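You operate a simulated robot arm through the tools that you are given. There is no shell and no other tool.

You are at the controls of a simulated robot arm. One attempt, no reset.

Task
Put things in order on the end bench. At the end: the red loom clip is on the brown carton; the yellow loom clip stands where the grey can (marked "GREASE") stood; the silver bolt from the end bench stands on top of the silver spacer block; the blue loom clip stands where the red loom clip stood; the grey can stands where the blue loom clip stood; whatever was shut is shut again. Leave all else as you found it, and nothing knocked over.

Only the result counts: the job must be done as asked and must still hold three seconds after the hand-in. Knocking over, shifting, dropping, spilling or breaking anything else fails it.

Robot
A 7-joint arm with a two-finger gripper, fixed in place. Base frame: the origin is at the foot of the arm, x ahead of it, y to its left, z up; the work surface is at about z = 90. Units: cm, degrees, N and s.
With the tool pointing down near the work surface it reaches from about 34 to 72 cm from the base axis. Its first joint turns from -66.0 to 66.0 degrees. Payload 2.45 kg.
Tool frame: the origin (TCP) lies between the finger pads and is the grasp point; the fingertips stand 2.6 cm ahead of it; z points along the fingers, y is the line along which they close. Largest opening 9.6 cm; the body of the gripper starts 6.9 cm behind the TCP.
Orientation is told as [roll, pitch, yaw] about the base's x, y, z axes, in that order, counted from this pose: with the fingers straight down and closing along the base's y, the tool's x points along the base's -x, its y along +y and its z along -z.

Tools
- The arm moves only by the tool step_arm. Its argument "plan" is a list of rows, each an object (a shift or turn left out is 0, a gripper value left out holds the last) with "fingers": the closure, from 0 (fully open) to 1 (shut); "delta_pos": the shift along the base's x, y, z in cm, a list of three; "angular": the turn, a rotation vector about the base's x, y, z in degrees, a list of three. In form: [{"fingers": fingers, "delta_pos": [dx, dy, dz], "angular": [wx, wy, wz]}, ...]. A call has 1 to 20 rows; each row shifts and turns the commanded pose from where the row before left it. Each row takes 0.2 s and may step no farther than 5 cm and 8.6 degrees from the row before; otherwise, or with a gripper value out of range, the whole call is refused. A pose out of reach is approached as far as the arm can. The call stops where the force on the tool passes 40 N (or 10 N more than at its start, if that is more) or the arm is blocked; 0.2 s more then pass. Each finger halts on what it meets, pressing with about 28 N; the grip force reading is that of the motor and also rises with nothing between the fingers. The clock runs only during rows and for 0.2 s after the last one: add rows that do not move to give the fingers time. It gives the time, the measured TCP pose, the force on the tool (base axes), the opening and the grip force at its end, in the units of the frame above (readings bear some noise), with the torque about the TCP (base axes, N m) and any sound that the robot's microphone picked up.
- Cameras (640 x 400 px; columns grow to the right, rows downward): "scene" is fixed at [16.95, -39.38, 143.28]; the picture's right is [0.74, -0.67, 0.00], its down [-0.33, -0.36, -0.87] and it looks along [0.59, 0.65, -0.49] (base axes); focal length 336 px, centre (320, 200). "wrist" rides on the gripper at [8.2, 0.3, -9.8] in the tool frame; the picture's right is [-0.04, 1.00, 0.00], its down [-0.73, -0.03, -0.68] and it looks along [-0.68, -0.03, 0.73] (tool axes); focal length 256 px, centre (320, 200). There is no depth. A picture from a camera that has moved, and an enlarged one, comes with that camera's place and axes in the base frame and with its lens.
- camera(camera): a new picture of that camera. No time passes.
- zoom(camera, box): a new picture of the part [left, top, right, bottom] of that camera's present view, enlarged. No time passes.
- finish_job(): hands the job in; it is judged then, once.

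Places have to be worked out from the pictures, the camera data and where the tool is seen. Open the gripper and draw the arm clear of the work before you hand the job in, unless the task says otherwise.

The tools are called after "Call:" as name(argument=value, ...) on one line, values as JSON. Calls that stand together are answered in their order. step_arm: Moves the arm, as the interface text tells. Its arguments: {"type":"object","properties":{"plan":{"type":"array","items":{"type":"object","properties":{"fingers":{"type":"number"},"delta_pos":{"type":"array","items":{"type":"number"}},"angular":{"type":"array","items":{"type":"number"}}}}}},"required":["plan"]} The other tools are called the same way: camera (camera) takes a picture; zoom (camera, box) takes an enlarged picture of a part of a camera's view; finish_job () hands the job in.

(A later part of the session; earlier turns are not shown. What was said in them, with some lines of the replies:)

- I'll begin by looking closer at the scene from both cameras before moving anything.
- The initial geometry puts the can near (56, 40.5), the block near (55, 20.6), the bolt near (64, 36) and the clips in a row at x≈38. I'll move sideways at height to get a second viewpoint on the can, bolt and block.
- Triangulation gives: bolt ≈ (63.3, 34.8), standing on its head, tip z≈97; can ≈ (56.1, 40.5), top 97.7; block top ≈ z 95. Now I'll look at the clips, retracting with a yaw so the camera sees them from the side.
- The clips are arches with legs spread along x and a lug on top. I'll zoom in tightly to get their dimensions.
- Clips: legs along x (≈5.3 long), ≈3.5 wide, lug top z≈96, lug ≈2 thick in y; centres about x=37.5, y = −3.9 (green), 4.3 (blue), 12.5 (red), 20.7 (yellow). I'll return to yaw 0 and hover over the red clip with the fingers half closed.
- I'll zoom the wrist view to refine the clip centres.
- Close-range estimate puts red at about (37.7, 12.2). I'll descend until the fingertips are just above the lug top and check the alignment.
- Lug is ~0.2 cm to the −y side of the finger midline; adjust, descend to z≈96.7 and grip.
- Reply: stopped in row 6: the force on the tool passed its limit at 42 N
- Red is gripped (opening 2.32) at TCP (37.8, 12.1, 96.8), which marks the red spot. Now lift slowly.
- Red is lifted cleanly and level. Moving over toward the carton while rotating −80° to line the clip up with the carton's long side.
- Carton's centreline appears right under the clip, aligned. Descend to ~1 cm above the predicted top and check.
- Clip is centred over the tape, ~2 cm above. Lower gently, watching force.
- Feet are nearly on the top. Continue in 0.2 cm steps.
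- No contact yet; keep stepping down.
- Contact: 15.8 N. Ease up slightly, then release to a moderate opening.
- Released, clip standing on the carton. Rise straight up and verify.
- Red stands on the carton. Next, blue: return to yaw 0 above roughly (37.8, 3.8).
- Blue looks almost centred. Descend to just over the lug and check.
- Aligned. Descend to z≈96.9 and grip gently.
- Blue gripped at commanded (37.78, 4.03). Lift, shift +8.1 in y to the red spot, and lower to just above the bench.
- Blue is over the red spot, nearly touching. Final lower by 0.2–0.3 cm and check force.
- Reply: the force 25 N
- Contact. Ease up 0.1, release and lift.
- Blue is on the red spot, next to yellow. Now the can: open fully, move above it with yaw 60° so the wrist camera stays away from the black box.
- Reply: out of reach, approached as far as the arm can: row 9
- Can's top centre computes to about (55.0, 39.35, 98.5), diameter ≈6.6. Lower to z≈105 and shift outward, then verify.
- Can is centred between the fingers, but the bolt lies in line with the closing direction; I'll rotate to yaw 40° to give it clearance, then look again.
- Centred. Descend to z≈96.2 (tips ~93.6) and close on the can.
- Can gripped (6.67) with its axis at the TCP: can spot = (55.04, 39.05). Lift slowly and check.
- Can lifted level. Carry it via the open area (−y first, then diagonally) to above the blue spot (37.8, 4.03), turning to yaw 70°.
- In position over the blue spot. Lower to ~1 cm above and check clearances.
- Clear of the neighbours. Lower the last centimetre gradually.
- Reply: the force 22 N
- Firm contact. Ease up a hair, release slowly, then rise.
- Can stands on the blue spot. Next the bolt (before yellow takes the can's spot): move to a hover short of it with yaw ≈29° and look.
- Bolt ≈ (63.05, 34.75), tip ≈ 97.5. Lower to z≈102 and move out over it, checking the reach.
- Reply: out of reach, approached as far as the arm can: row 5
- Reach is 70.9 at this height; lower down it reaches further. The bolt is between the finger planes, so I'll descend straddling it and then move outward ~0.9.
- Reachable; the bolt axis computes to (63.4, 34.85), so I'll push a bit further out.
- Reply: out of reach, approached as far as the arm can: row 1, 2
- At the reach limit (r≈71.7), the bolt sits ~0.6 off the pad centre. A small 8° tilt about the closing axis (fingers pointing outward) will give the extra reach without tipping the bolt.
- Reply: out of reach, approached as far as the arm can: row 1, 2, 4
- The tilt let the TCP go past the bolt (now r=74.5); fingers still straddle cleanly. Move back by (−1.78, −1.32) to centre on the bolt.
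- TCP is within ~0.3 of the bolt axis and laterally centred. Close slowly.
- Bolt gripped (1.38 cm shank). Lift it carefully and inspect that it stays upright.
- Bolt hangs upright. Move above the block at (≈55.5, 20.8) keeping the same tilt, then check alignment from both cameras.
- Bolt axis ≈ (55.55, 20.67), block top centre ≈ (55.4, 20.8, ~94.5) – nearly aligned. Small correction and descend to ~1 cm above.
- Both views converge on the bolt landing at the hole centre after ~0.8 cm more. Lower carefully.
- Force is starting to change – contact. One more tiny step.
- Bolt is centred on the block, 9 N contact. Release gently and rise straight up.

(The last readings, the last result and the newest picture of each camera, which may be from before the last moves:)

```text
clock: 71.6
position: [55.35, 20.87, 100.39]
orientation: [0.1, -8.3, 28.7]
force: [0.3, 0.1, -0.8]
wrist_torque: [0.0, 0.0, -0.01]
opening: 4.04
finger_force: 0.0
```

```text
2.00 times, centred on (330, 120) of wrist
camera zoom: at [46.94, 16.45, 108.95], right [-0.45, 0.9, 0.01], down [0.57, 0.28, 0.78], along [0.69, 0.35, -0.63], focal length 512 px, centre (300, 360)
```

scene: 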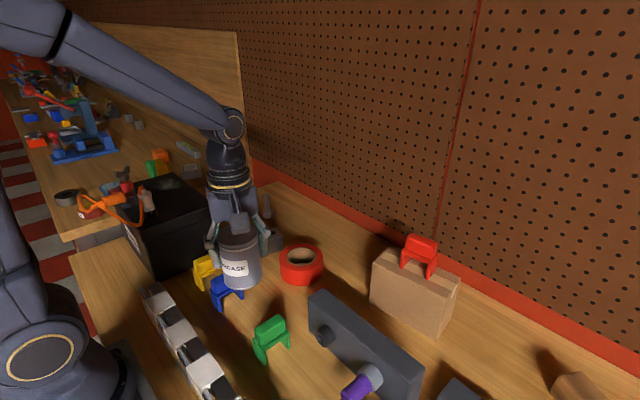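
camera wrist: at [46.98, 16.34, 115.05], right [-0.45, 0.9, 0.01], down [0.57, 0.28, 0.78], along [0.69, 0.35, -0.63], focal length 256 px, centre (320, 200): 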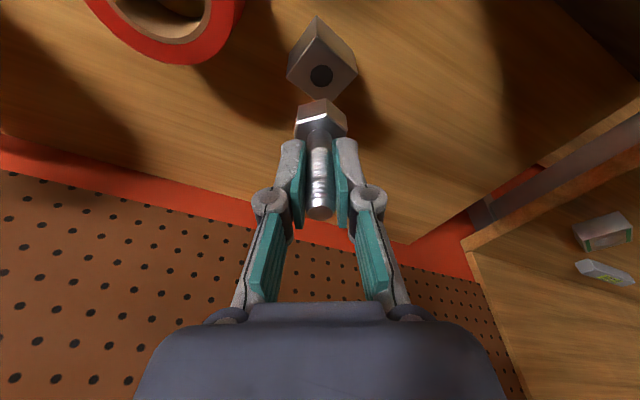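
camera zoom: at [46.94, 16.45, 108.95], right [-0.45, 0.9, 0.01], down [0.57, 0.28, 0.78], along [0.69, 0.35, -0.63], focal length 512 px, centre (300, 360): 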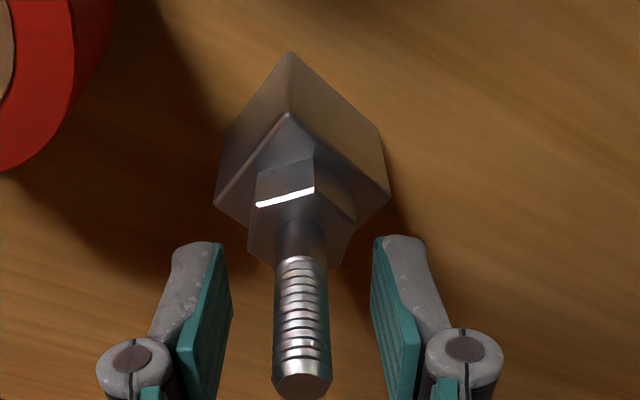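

Bolt stands on the block. Rise clear, undo the tilt, return to yaw 0, and go above yellow (≈37.7, 20.5).

Call:
step_arm(plan=[{"delta_pos": [0, 0, 1.5]}, {"delta_pos": [0, 0, 3]}, {"delta_pos": [0, 0, 4]}, {"delta_pos": [0, 0, 4]}, {"angular": [-1.93, 3.5, 0]}, {"angular": [-1.93, 3.5, 0]}, {"delta_pos": [-3.5, 0, 0], "angular": [0, 0, -7]}, {"delta_pos": [-3.5, 0, 0], "angular": [0, 0, -7]}, {"delta_pos": [-3.5, 0, 0], "angular": [0, 0, -7.2]}, {"delta_pos": [-3.5, -0.2, 0], "angular": [0, 0, -7.5]}, {"delta_pos": [-3.65, -0.2, 0]}, {}])

Call:
camera(camera="scene")

Call:
camera(camera="wrist")

```text
clock: 74.2
position: [37.65, 20.36, 112.86]
orientation: [0.1, -0.3, 0.1]
force: [0.3, -0.7, 0.6]
wrist_torque: [0.0, -0.01, 0.02]
opening: 4.02
finger_force: 0.1
```

```text
taken
```

scene: 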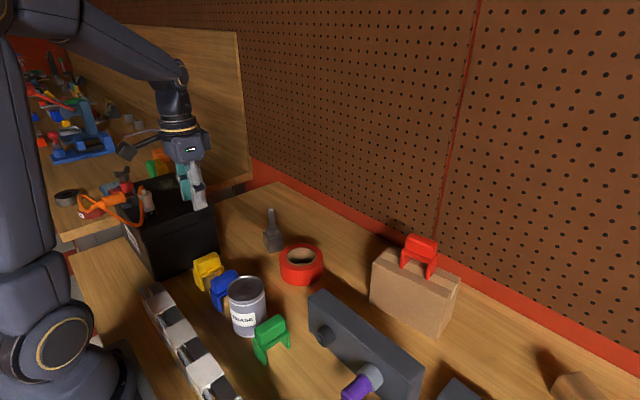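

```text
taken
camera wrist: at [29.45, 20.63, 122.67], right [0.04, 1.0, 0.0], down [0.73, -0.03, 0.68], along [0.68, -0.03, -0.73], focal length 256 px, centre (320, 200)
```

wrist: 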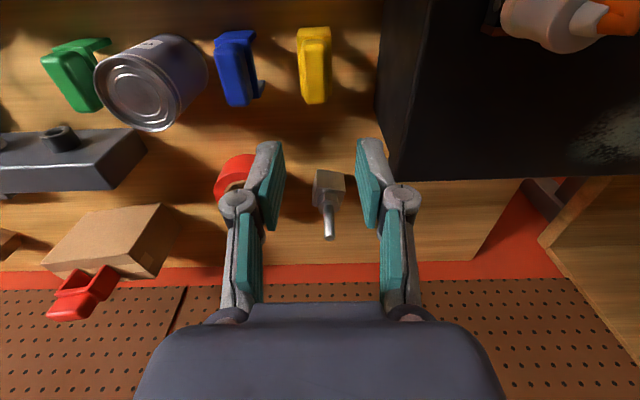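

Bolt-on-block looks good. Descend over yellow to just above its lug.

Call:
step_arm(plan=[{"delta_pos": [0.1, 0, -4]}, {"delta_pos": [0, 0, -4]}, {"delta_pos": [0, 0, -3]}, {}])

Call:
zoom(camera="wrist", box=[220, 0, 420, 220])

Call:
zoom(camera="scene", box=[130, 190, 270, 330])

```text
clock: 75.2
position: [37.91, 20.52, 101.73]
orientation: [0.1, -0.3, 0.1]
force: [-0.2, 0.4, 0.6]
wrist_torque: [0.01, 0.01, 0.0]
opening: 4.01
finger_force: 0.1
```

```text
1.82 times, centred on (320, 110) of wrist
camera zoom: at [29.59, 20.69, 111.57], right [0.04, 1.0, 0.0], down [0.73, -0.03, 0.68], along [0.68, -0.03, -0.73], focal length 465 px, centre (320, 364)
```

zoom: 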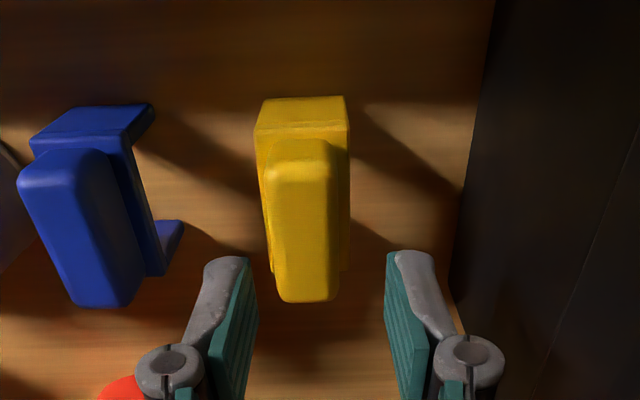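

```text
2.86 times, centred on (200, 260) of scene
camera zoom: at [16.95, -39.38, 143.28], right [0.74, -0.67, 0.0], down [-0.33, -0.36, -0.87], along [0.59, 0.65, -0.49], focal length 960 px, centre (663, 29)
```

zoom: 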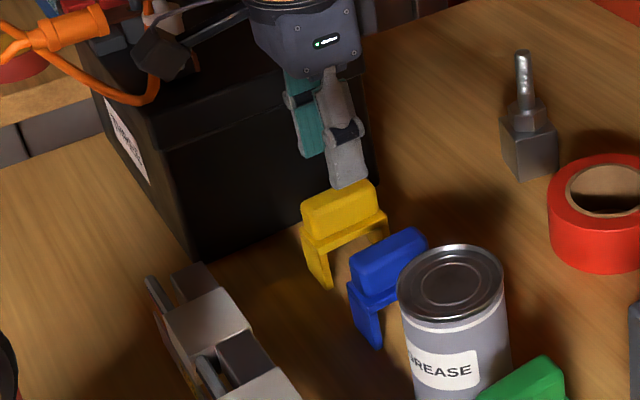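

Yellow sits ~0.4 cm to −y of the midline. Correct and lower further.

Call:
step_arm(plan=[{"delta_pos": [0, -0.4, 0]}, {"delta_pos": [0, 0, -2.2]}, {}])

Call:
zoom(camera="wrist", box=[220, 0, 420, 220])

```text
clock: 76.0
position: [37.91, 20.18, 99.58]
orientation: [0.0, -0.2, 0.0]
force: [-0.5, 0.5, 0.0]
wrist_torque: [0.04, -0.02, 0.03]
opening: 4.04
finger_force: 0.0
```

```text
1.82 times, centred on (320, 110) of wrist
camera zoom: at [29.67, 20.26, 109.5], right [0.04, 1.0, 0.0], down [0.73, -0.03, 0.68], along [0.68, -0.03, -0.73], focal length 465 px, centre (320, 364)
```

zoom: 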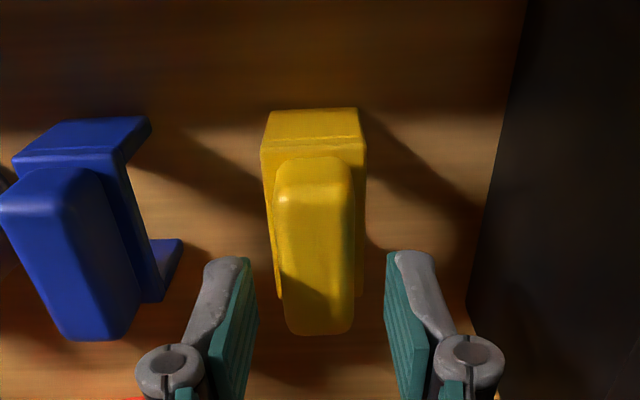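

Nearly centred; shift −0.15, descend, grip.

Call:
step_arm(plan=[{"delta_pos": [0, -0.15, -1.3]}, {"delta_pos": [0, 0, -1.3]}, {}, {"fingers": 0.66}, {"fingers": 0.72}, {"fingers": 0.78}, {"fingers": 0.88}, {"fingers": 1.0}, {}, {}])

Call:
zoom(camera="wrist", box=[220, 0, 420, 220])

Call:
zoom(camera="scene", box=[130, 190, 270, 330])

```text
clock: 78.2
position: [37.79, 19.94, 96.93]
orientation: [0.2, -0.3, 0.1]
force: [0.7, -0.4, -0.4]
wrist_torque: [0.02, 0.02, -0.01]
opening: 2.32
finger_force: 28.4
```

```text
1.82 times, centred on (320, 110) of wrist
camera zoom: at [29.63, 20.17, 106.87], right [0.04, 1.0, 0.0], down [0.73, -0.03, 0.68], along [0.68, -0.03, -0.73], focal length 465 px, centre (320, 364)
```

zoom: 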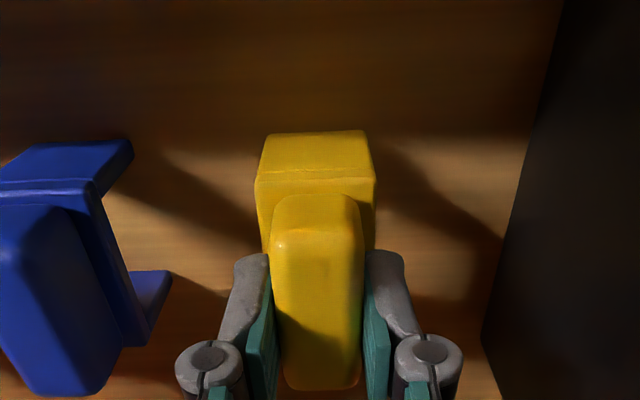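

```text
2.86 times, centred on (200, 260) of scene
camera zoom: at [16.95, -39.38, 143.28], right [0.74, -0.67, 0.0], down [-0.33, -0.36, -0.87], along [0.59, 0.65, -0.49], focal length 960 px, centre (663, 29)
```

zoom: 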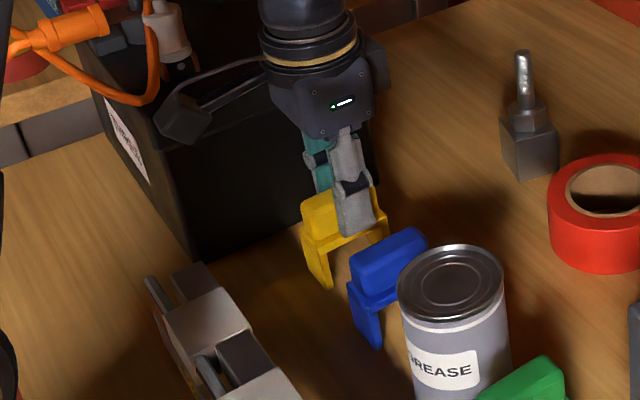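

Yellow gripped. Lift to z≈113 and carry over to near the can's spot, turning to yaw 35°.

Call:
step_arm(plan=[{"delta_pos": [0, 0, 1]}, {"delta_pos": [0, 0, 3]}, {"delta_pos": [0, 0, 4]}, {"delta_pos": [0, 0, 4]}, {"delta_pos": [0, 0, 4]}, {"delta_pos": [3, 1, 0], "angular": [0, 0, 5.8]}, {"delta_pos": [3, 2, 0], "angular": [0, 0, 5.8]}, {"delta_pos": [3, 3, 0], "angular": [0, 0, 5.8]}, {"delta_pos": [2.5, 3.3, 0], "angular": [0, 0, 5.8]}, {"delta_pos": [2, 3.4, 0], "angular": [0, 0, 5.8]}, {"delta_pos": [1.7, 3.3, 0], "angular": [0, 0, 5.9]}, {}])

Call:
camera(camera="scene")

Call:
camera(camera="wrist")

```text
clock: 80.8
position: [53.04, 35.85, 112.88]
orientation: [0.0, -0.2, 35.0]
force: [-0.4, -0.1, -0.4]
wrist_torque: [-0.01, 0.01, 0.0]
opening: 2.3
finger_force: 27.6
```

```text
taken
```

scene: 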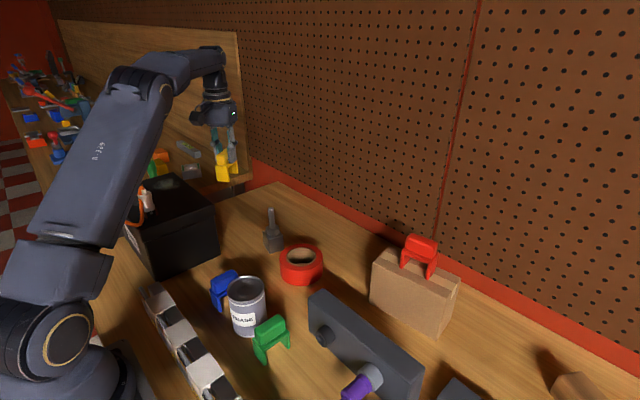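

```text
taken
camera wrist: at [46.1, 31.34, 122.81], right [-0.54, 0.84, 0.0], down [0.62, 0.4, 0.68], along [0.57, 0.37, -0.73], focal length 256 px, centre (320, 200)
```

wrist: 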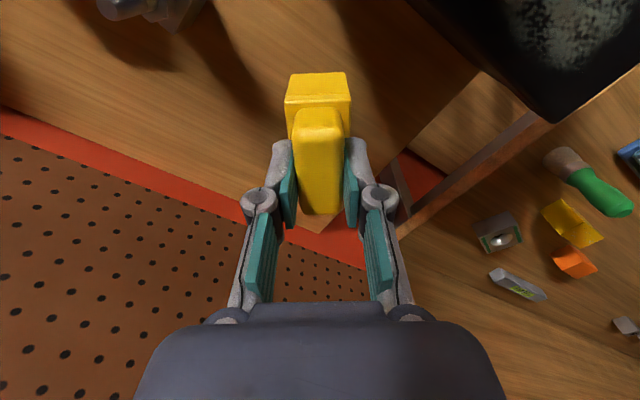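

Lower to ~z 104, shift out to (55.05, 39.1), then down to ~1 cm above the bench.

Call:
step_arm(plan=[{"delta_pos": [0, 0, -4]}, {"delta_pos": [0, 0, -4]}, {"delta_pos": [1, 1.6, -1]}, {"delta_pos": [1, 1.65, -1]}, {"delta_pos": [0, 0, -2.5]}, {"delta_pos": [0, 0, -2]}, {}])

Call:
zoom(camera="scene", box=[160, 130, 320, 290])

Call:
camera(camera="wrist")

```text
clock: 82.4
position: [55.07, 39.44, 98.5]
orientation: [0.1, -0.3, 35.0]
force: [-1.0, 0.0, -0.8]
wrist_torque: [0.01, 0.01, -0.02]
opening: 2.3
finger_force: 28.2
```

```text
2.50 times, centred on (240, 210) of scene
camera zoom: at [16.95, -39.37, 143.28], right [0.74, -0.67, 0.0], down [-0.33, -0.36, -0.87], along [0.59, 0.65, -0.49], focal length 840 px, centre (520, 175)
```

zoom: 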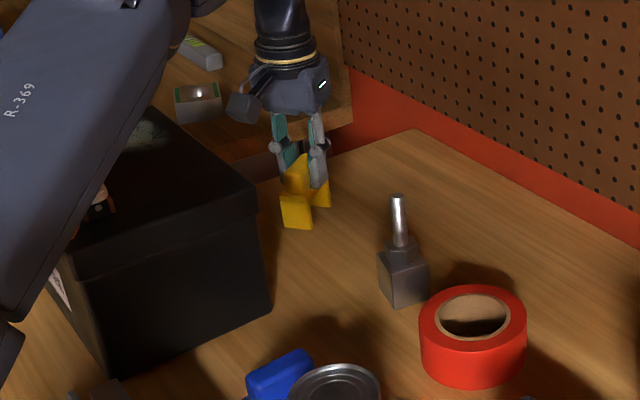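

```text
taken
camera wrist: at [48.13, 34.65, 108.37], right [-0.54, 0.84, 0.0], down [0.62, 0.39, 0.68], along [0.57, 0.37, -0.73], focal length 256 px, centre (320, 200)
```

wrist: 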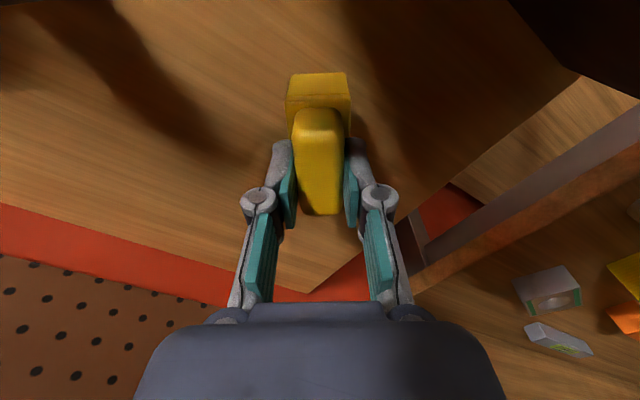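

In position; nudge −0.15 in y and lower toward contact.

Call:
step_arm(plan=[{"delta_pos": [0, -0.15, -0.6]}, {"delta_pos": [0, 0, -0.5]}, {"delta_pos": [0, 0, -0.2]}, {}])

Call:
step_arm(plan=[{"delta_pos": [0, 0, -0.1]}, {}])

```text
clock: 83.4
position: [55.02, 39.1, 97.23]
orientation: [0.1, -0.4, 34.8]
force: [0.1, -0.2, -0.5]
wrist_torque: [-0.03, 0.0, -0.01]
opening: 2.29
finger_force: 27.8
```

```text
clock: 84.0
position: [54.99, 39.12, 97.06]
orientation: [0.2, -0.3, 34.9]
force: [0.1, 0.3, -0.2]
wrist_torque: [-0.01, -0.01, 0.03]
opening: 2.31
finger_force: 28.3
```

Call:
step_arm(plan=[{"delta_pos": [0, 0, -0.1]}, {}])

Call:
step_arm(plan=[{"delta_pos": [0, 0, -0.06]}, {}])

```text
clock: 84.6
position: [55.14, 39.12, 97.02]
orientation: [0.1, -0.3, 34.8]
force: [0.3, -0.2, -0.1]
wrist_torque: [-0.01, -0.01, 0.02]
opening: 2.3
finger_force: 28.2
```

```text
clock: 85.2
position: [55.12, 39.03, 96.94]
orientation: [0.1, -0.3, 34.9]
force: [0.6, -0.2, -0.4]
wrist_torque: [0.0, 0.0, 0.02]
opening: 2.3
finger_force: 28.3
```

Call:
step_arm(plan=[{"delta_pos": [0, 0, -0.08]}, {}])

Call:
zoom(camera="scene", box=[200, 150, 280, 230])

```text
clock: 85.8
position: [55.09, 39.08, 96.96]
orientation: [0.1, -0.2, 35.0]
force: [-2.7, -1.4, 8.8]
wrist_torque: [-0.2, 0.21, -0.04]
opening: 2.29
finger_force: 28.3
```

```text
5.00 times, centred on (240, 190) of scene
camera zoom: at [16.92, -39.39, 143.27], right [0.74, -0.67, 0.0], down [-0.33, -0.36, -0.87], along [0.59, 0.65, -0.49], focal length 1681 px, centre (720, 250)
```

zoom: 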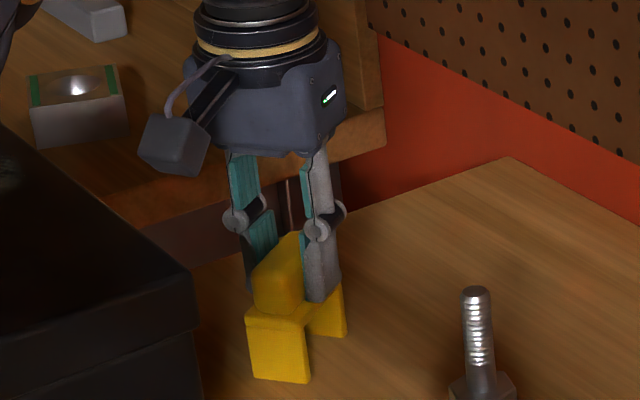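

Contact at 9 N. Release and withdraw upward, slightly inward.

Call:
step_arm(plan=[{"delta_pos": [0, 0, 0.04]}, {}, {"fingers": 0.7}, {"fingers": 0.6}, {"fingers": 0.55}, {}, {}, {"delta_pos": [0, 0, 1.5]}, {"delta_pos": [0, 0, 3]}, {"delta_pos": [0, 0, 4]}, {"delta_pos": [-0.5, -0.5, 4]}, {}])

Call:
camera(camera="scene")

Call:
camera(camera="wrist")

```text
clock: 88.4
position: [54.62, 38.6, 109.48]
orientation: [0.1, -0.2, 35.0]
force: [-0.4, 0.5, -0.7]
wrist_torque: [0.0, -0.01, 0.01]
opening: 4.33
finger_force: 0.1
```

```text
taken
```

scene: 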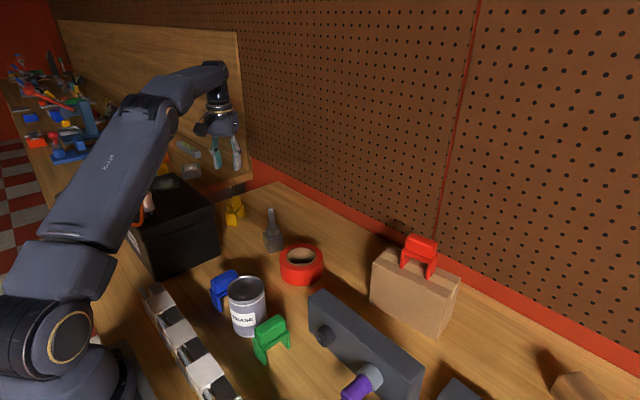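

```text
taken
camera wrist: at [47.62, 34.04, 119.44], right [-0.54, 0.84, 0.0], down [0.62, 0.39, 0.68], along [0.57, 0.37, -0.73], focal length 256 px, centre (320, 200)
```

wrist: 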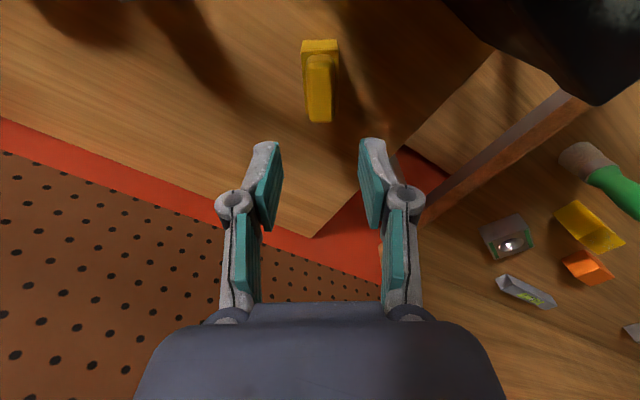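

Yellow stands on the can's spot. Withdraw the arm: pull in, rise, and go back to the starting area with the gripper open.

Call:
step_arm(plan=[{"delta_pos": [-1.5, -3.5, 1]}, {"delta_pos": [-1.5, -3.5, 2], "angular": [0, 0, -5]}, {"delta_pos": [-1.5, -3.5, 2], "angular": [0, 0, -6]}, {"delta_pos": [-1.5, -3.5, 3], "angular": [0, 0, -6]}, {"delta_pos": [-2, -3.5, 3], "angular": [0, 0, -6], "fingers": 0}, {"delta_pos": [-2, -3.5, 3], "angular": [0, 0, -6]}, {"delta_pos": [-2, -3.7, 0.5], "angular": [0, 0, -6]}, {"delta_pos": [-2.7, -4, 0]}, {}, {}])

Call:
camera(camera="scene")

Call:
camera(camera="wrist")

Call:
zoom(camera="scene", box=[150, 170, 330, 350])

```text
refused: row 5 steps farther than a row can; nothing moved
```

```text
taken
```

scene: 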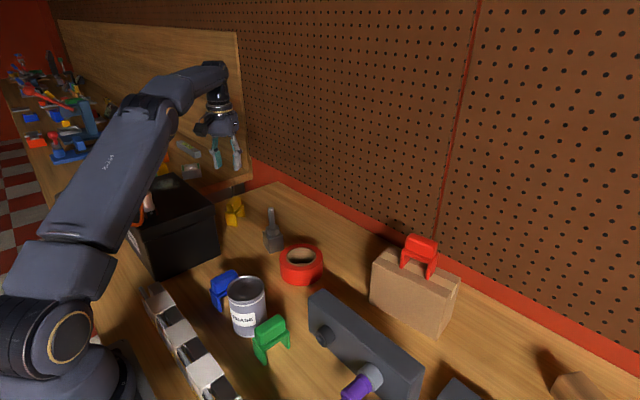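

```text
taken
camera wrist: at [47.62, 34.04, 119.44], right [-0.54, 0.84, 0.0], down [0.62, 0.39, 0.68], along [0.57, 0.37, -0.73], focal length 256 px, centre (320, 200)
```

wrist: 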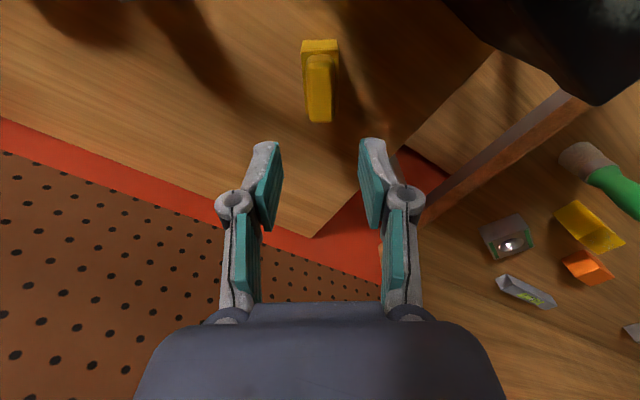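

```text
2.22 times, centred on (240, 260) of scene
camera zoom: at [16.95, -39.38, 143.28], right [0.74, -0.67, 0.0], down [-0.33, -0.36, -0.87], along [0.59, 0.65, -0.49], focal length 747 px, centre (498, 67)
```

zoom: 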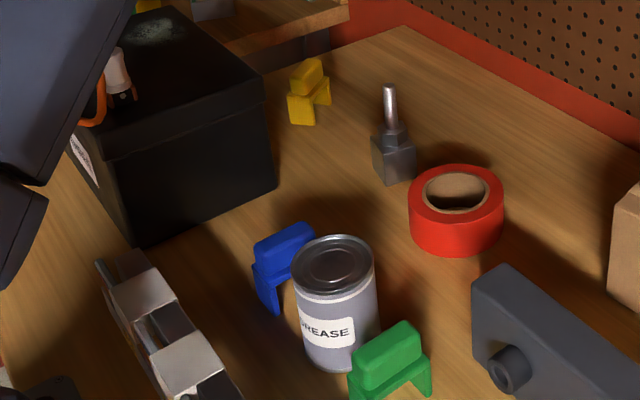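

One row was too long, so nothing moved; I'll resend with smaller steps.

Call:
step_arm(plan=[{"delta_pos": [-1.5, -3.5, 1]}, {"delta_pos": [-1.5, -3.5, 2], "angular": [0, 0, -5]}, {"delta_pos": [-1.5, -3.5, 2], "angular": [0, 0, -6]}, {"delta_pos": [-1.5, -3.2, 2.5], "angular": [0, 0, -6]}, {"delta_pos": [-2, -3.2, 2.5], "angular": [0, 0, -6], "fingers": 0}, {"delta_pos": [-2, -3.2, 2.5], "angular": [0, 0, -6]}, {"delta_pos": [-2, -3.5, 1], "angular": [0, 0, -6]}, {"delta_pos": [-2.5, -3.5, 0]}, {}, {}])

Call:
camera(camera="scene")

Call:
camera(camera="wrist")

Call:
zoom(camera="scene", box=[150, 170, 330, 350])

```text
clock: 90.6
position: [39.97, 11.54, 122.87]
orientation: [0.1, -0.3, -0.1]
force: [0.3, 0.7, 0.1]
wrist_torque: [-0.01, 0.0, -0.02]
opening: 9.6
finger_force: 0.1
```

```text
taken
```

scene: 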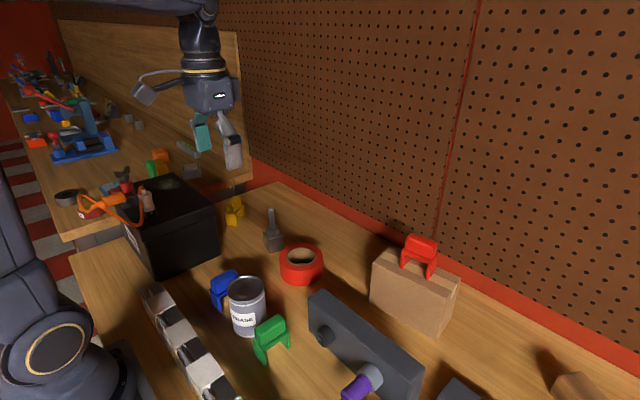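

```text
taken
camera wrist: at [31.79, 11.67, 132.82], right [0.04, 1.0, 0.0], down [0.73, -0.03, 0.68], along [0.68, -0.03, -0.73], focal length 256 px, centre (320, 200)
```

wrist: 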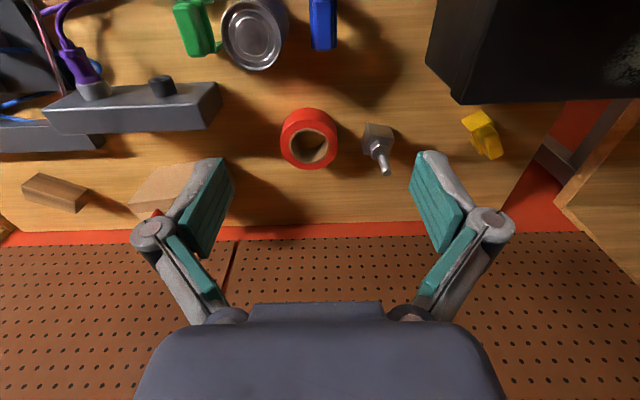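

```text
2.22 times, centred on (240, 260) of scene
camera zoom: at [16.94, -39.38, 143.28], right [0.74, -0.67, 0.0], down [-0.33, -0.36, -0.87], along [0.59, 0.65, -0.49], focal length 747 px, centre (498, 67)
```

zoom: 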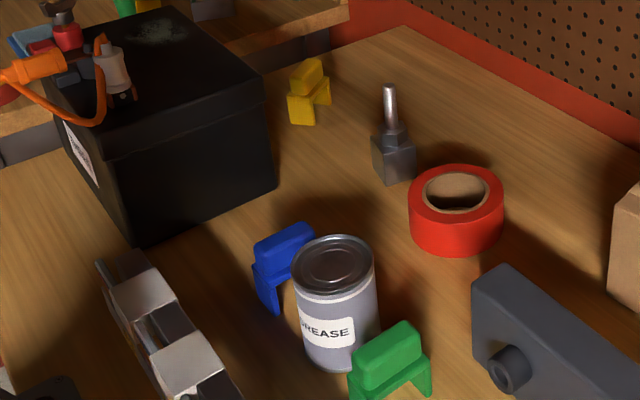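

Everything looks right: red is on the carton, blue on the red spot and the can on the blue spot. Yellow is on the can's spot, matching its original pixel position, and the bolt stands on the spacer block. The box was never opened and is still shut, and the arm is clear with the gripper open, so I'm handing in.

Call:
finish_job()

```text
The job is handed in.
```

The end bench is in order and I've handed the job in; the result hasn't come back yet. In the last pictures everything stands upright, and nothing else looks moved.

- **Red loom clip:** it stands on top of the brown carton, turned to run along the carton's long side.
- **Blue loom clip:** it stands where the red clip stood, with its original orientation.
- **Grey can ("GREASE"):** it stands where the blue clip stood, between the blue and green clips.
- **Yellow loom clip:** it stands where the can stood, turned about 35° from how it faced before. The task didn't give an orientation.
- **Silver bolt:** it stands head-down on top of the silver spacer block, centred over the hole.
- **Shut things:** I opened nothing, and the black box still has its lid on.

The arm is back near its starting position with the gripper open.
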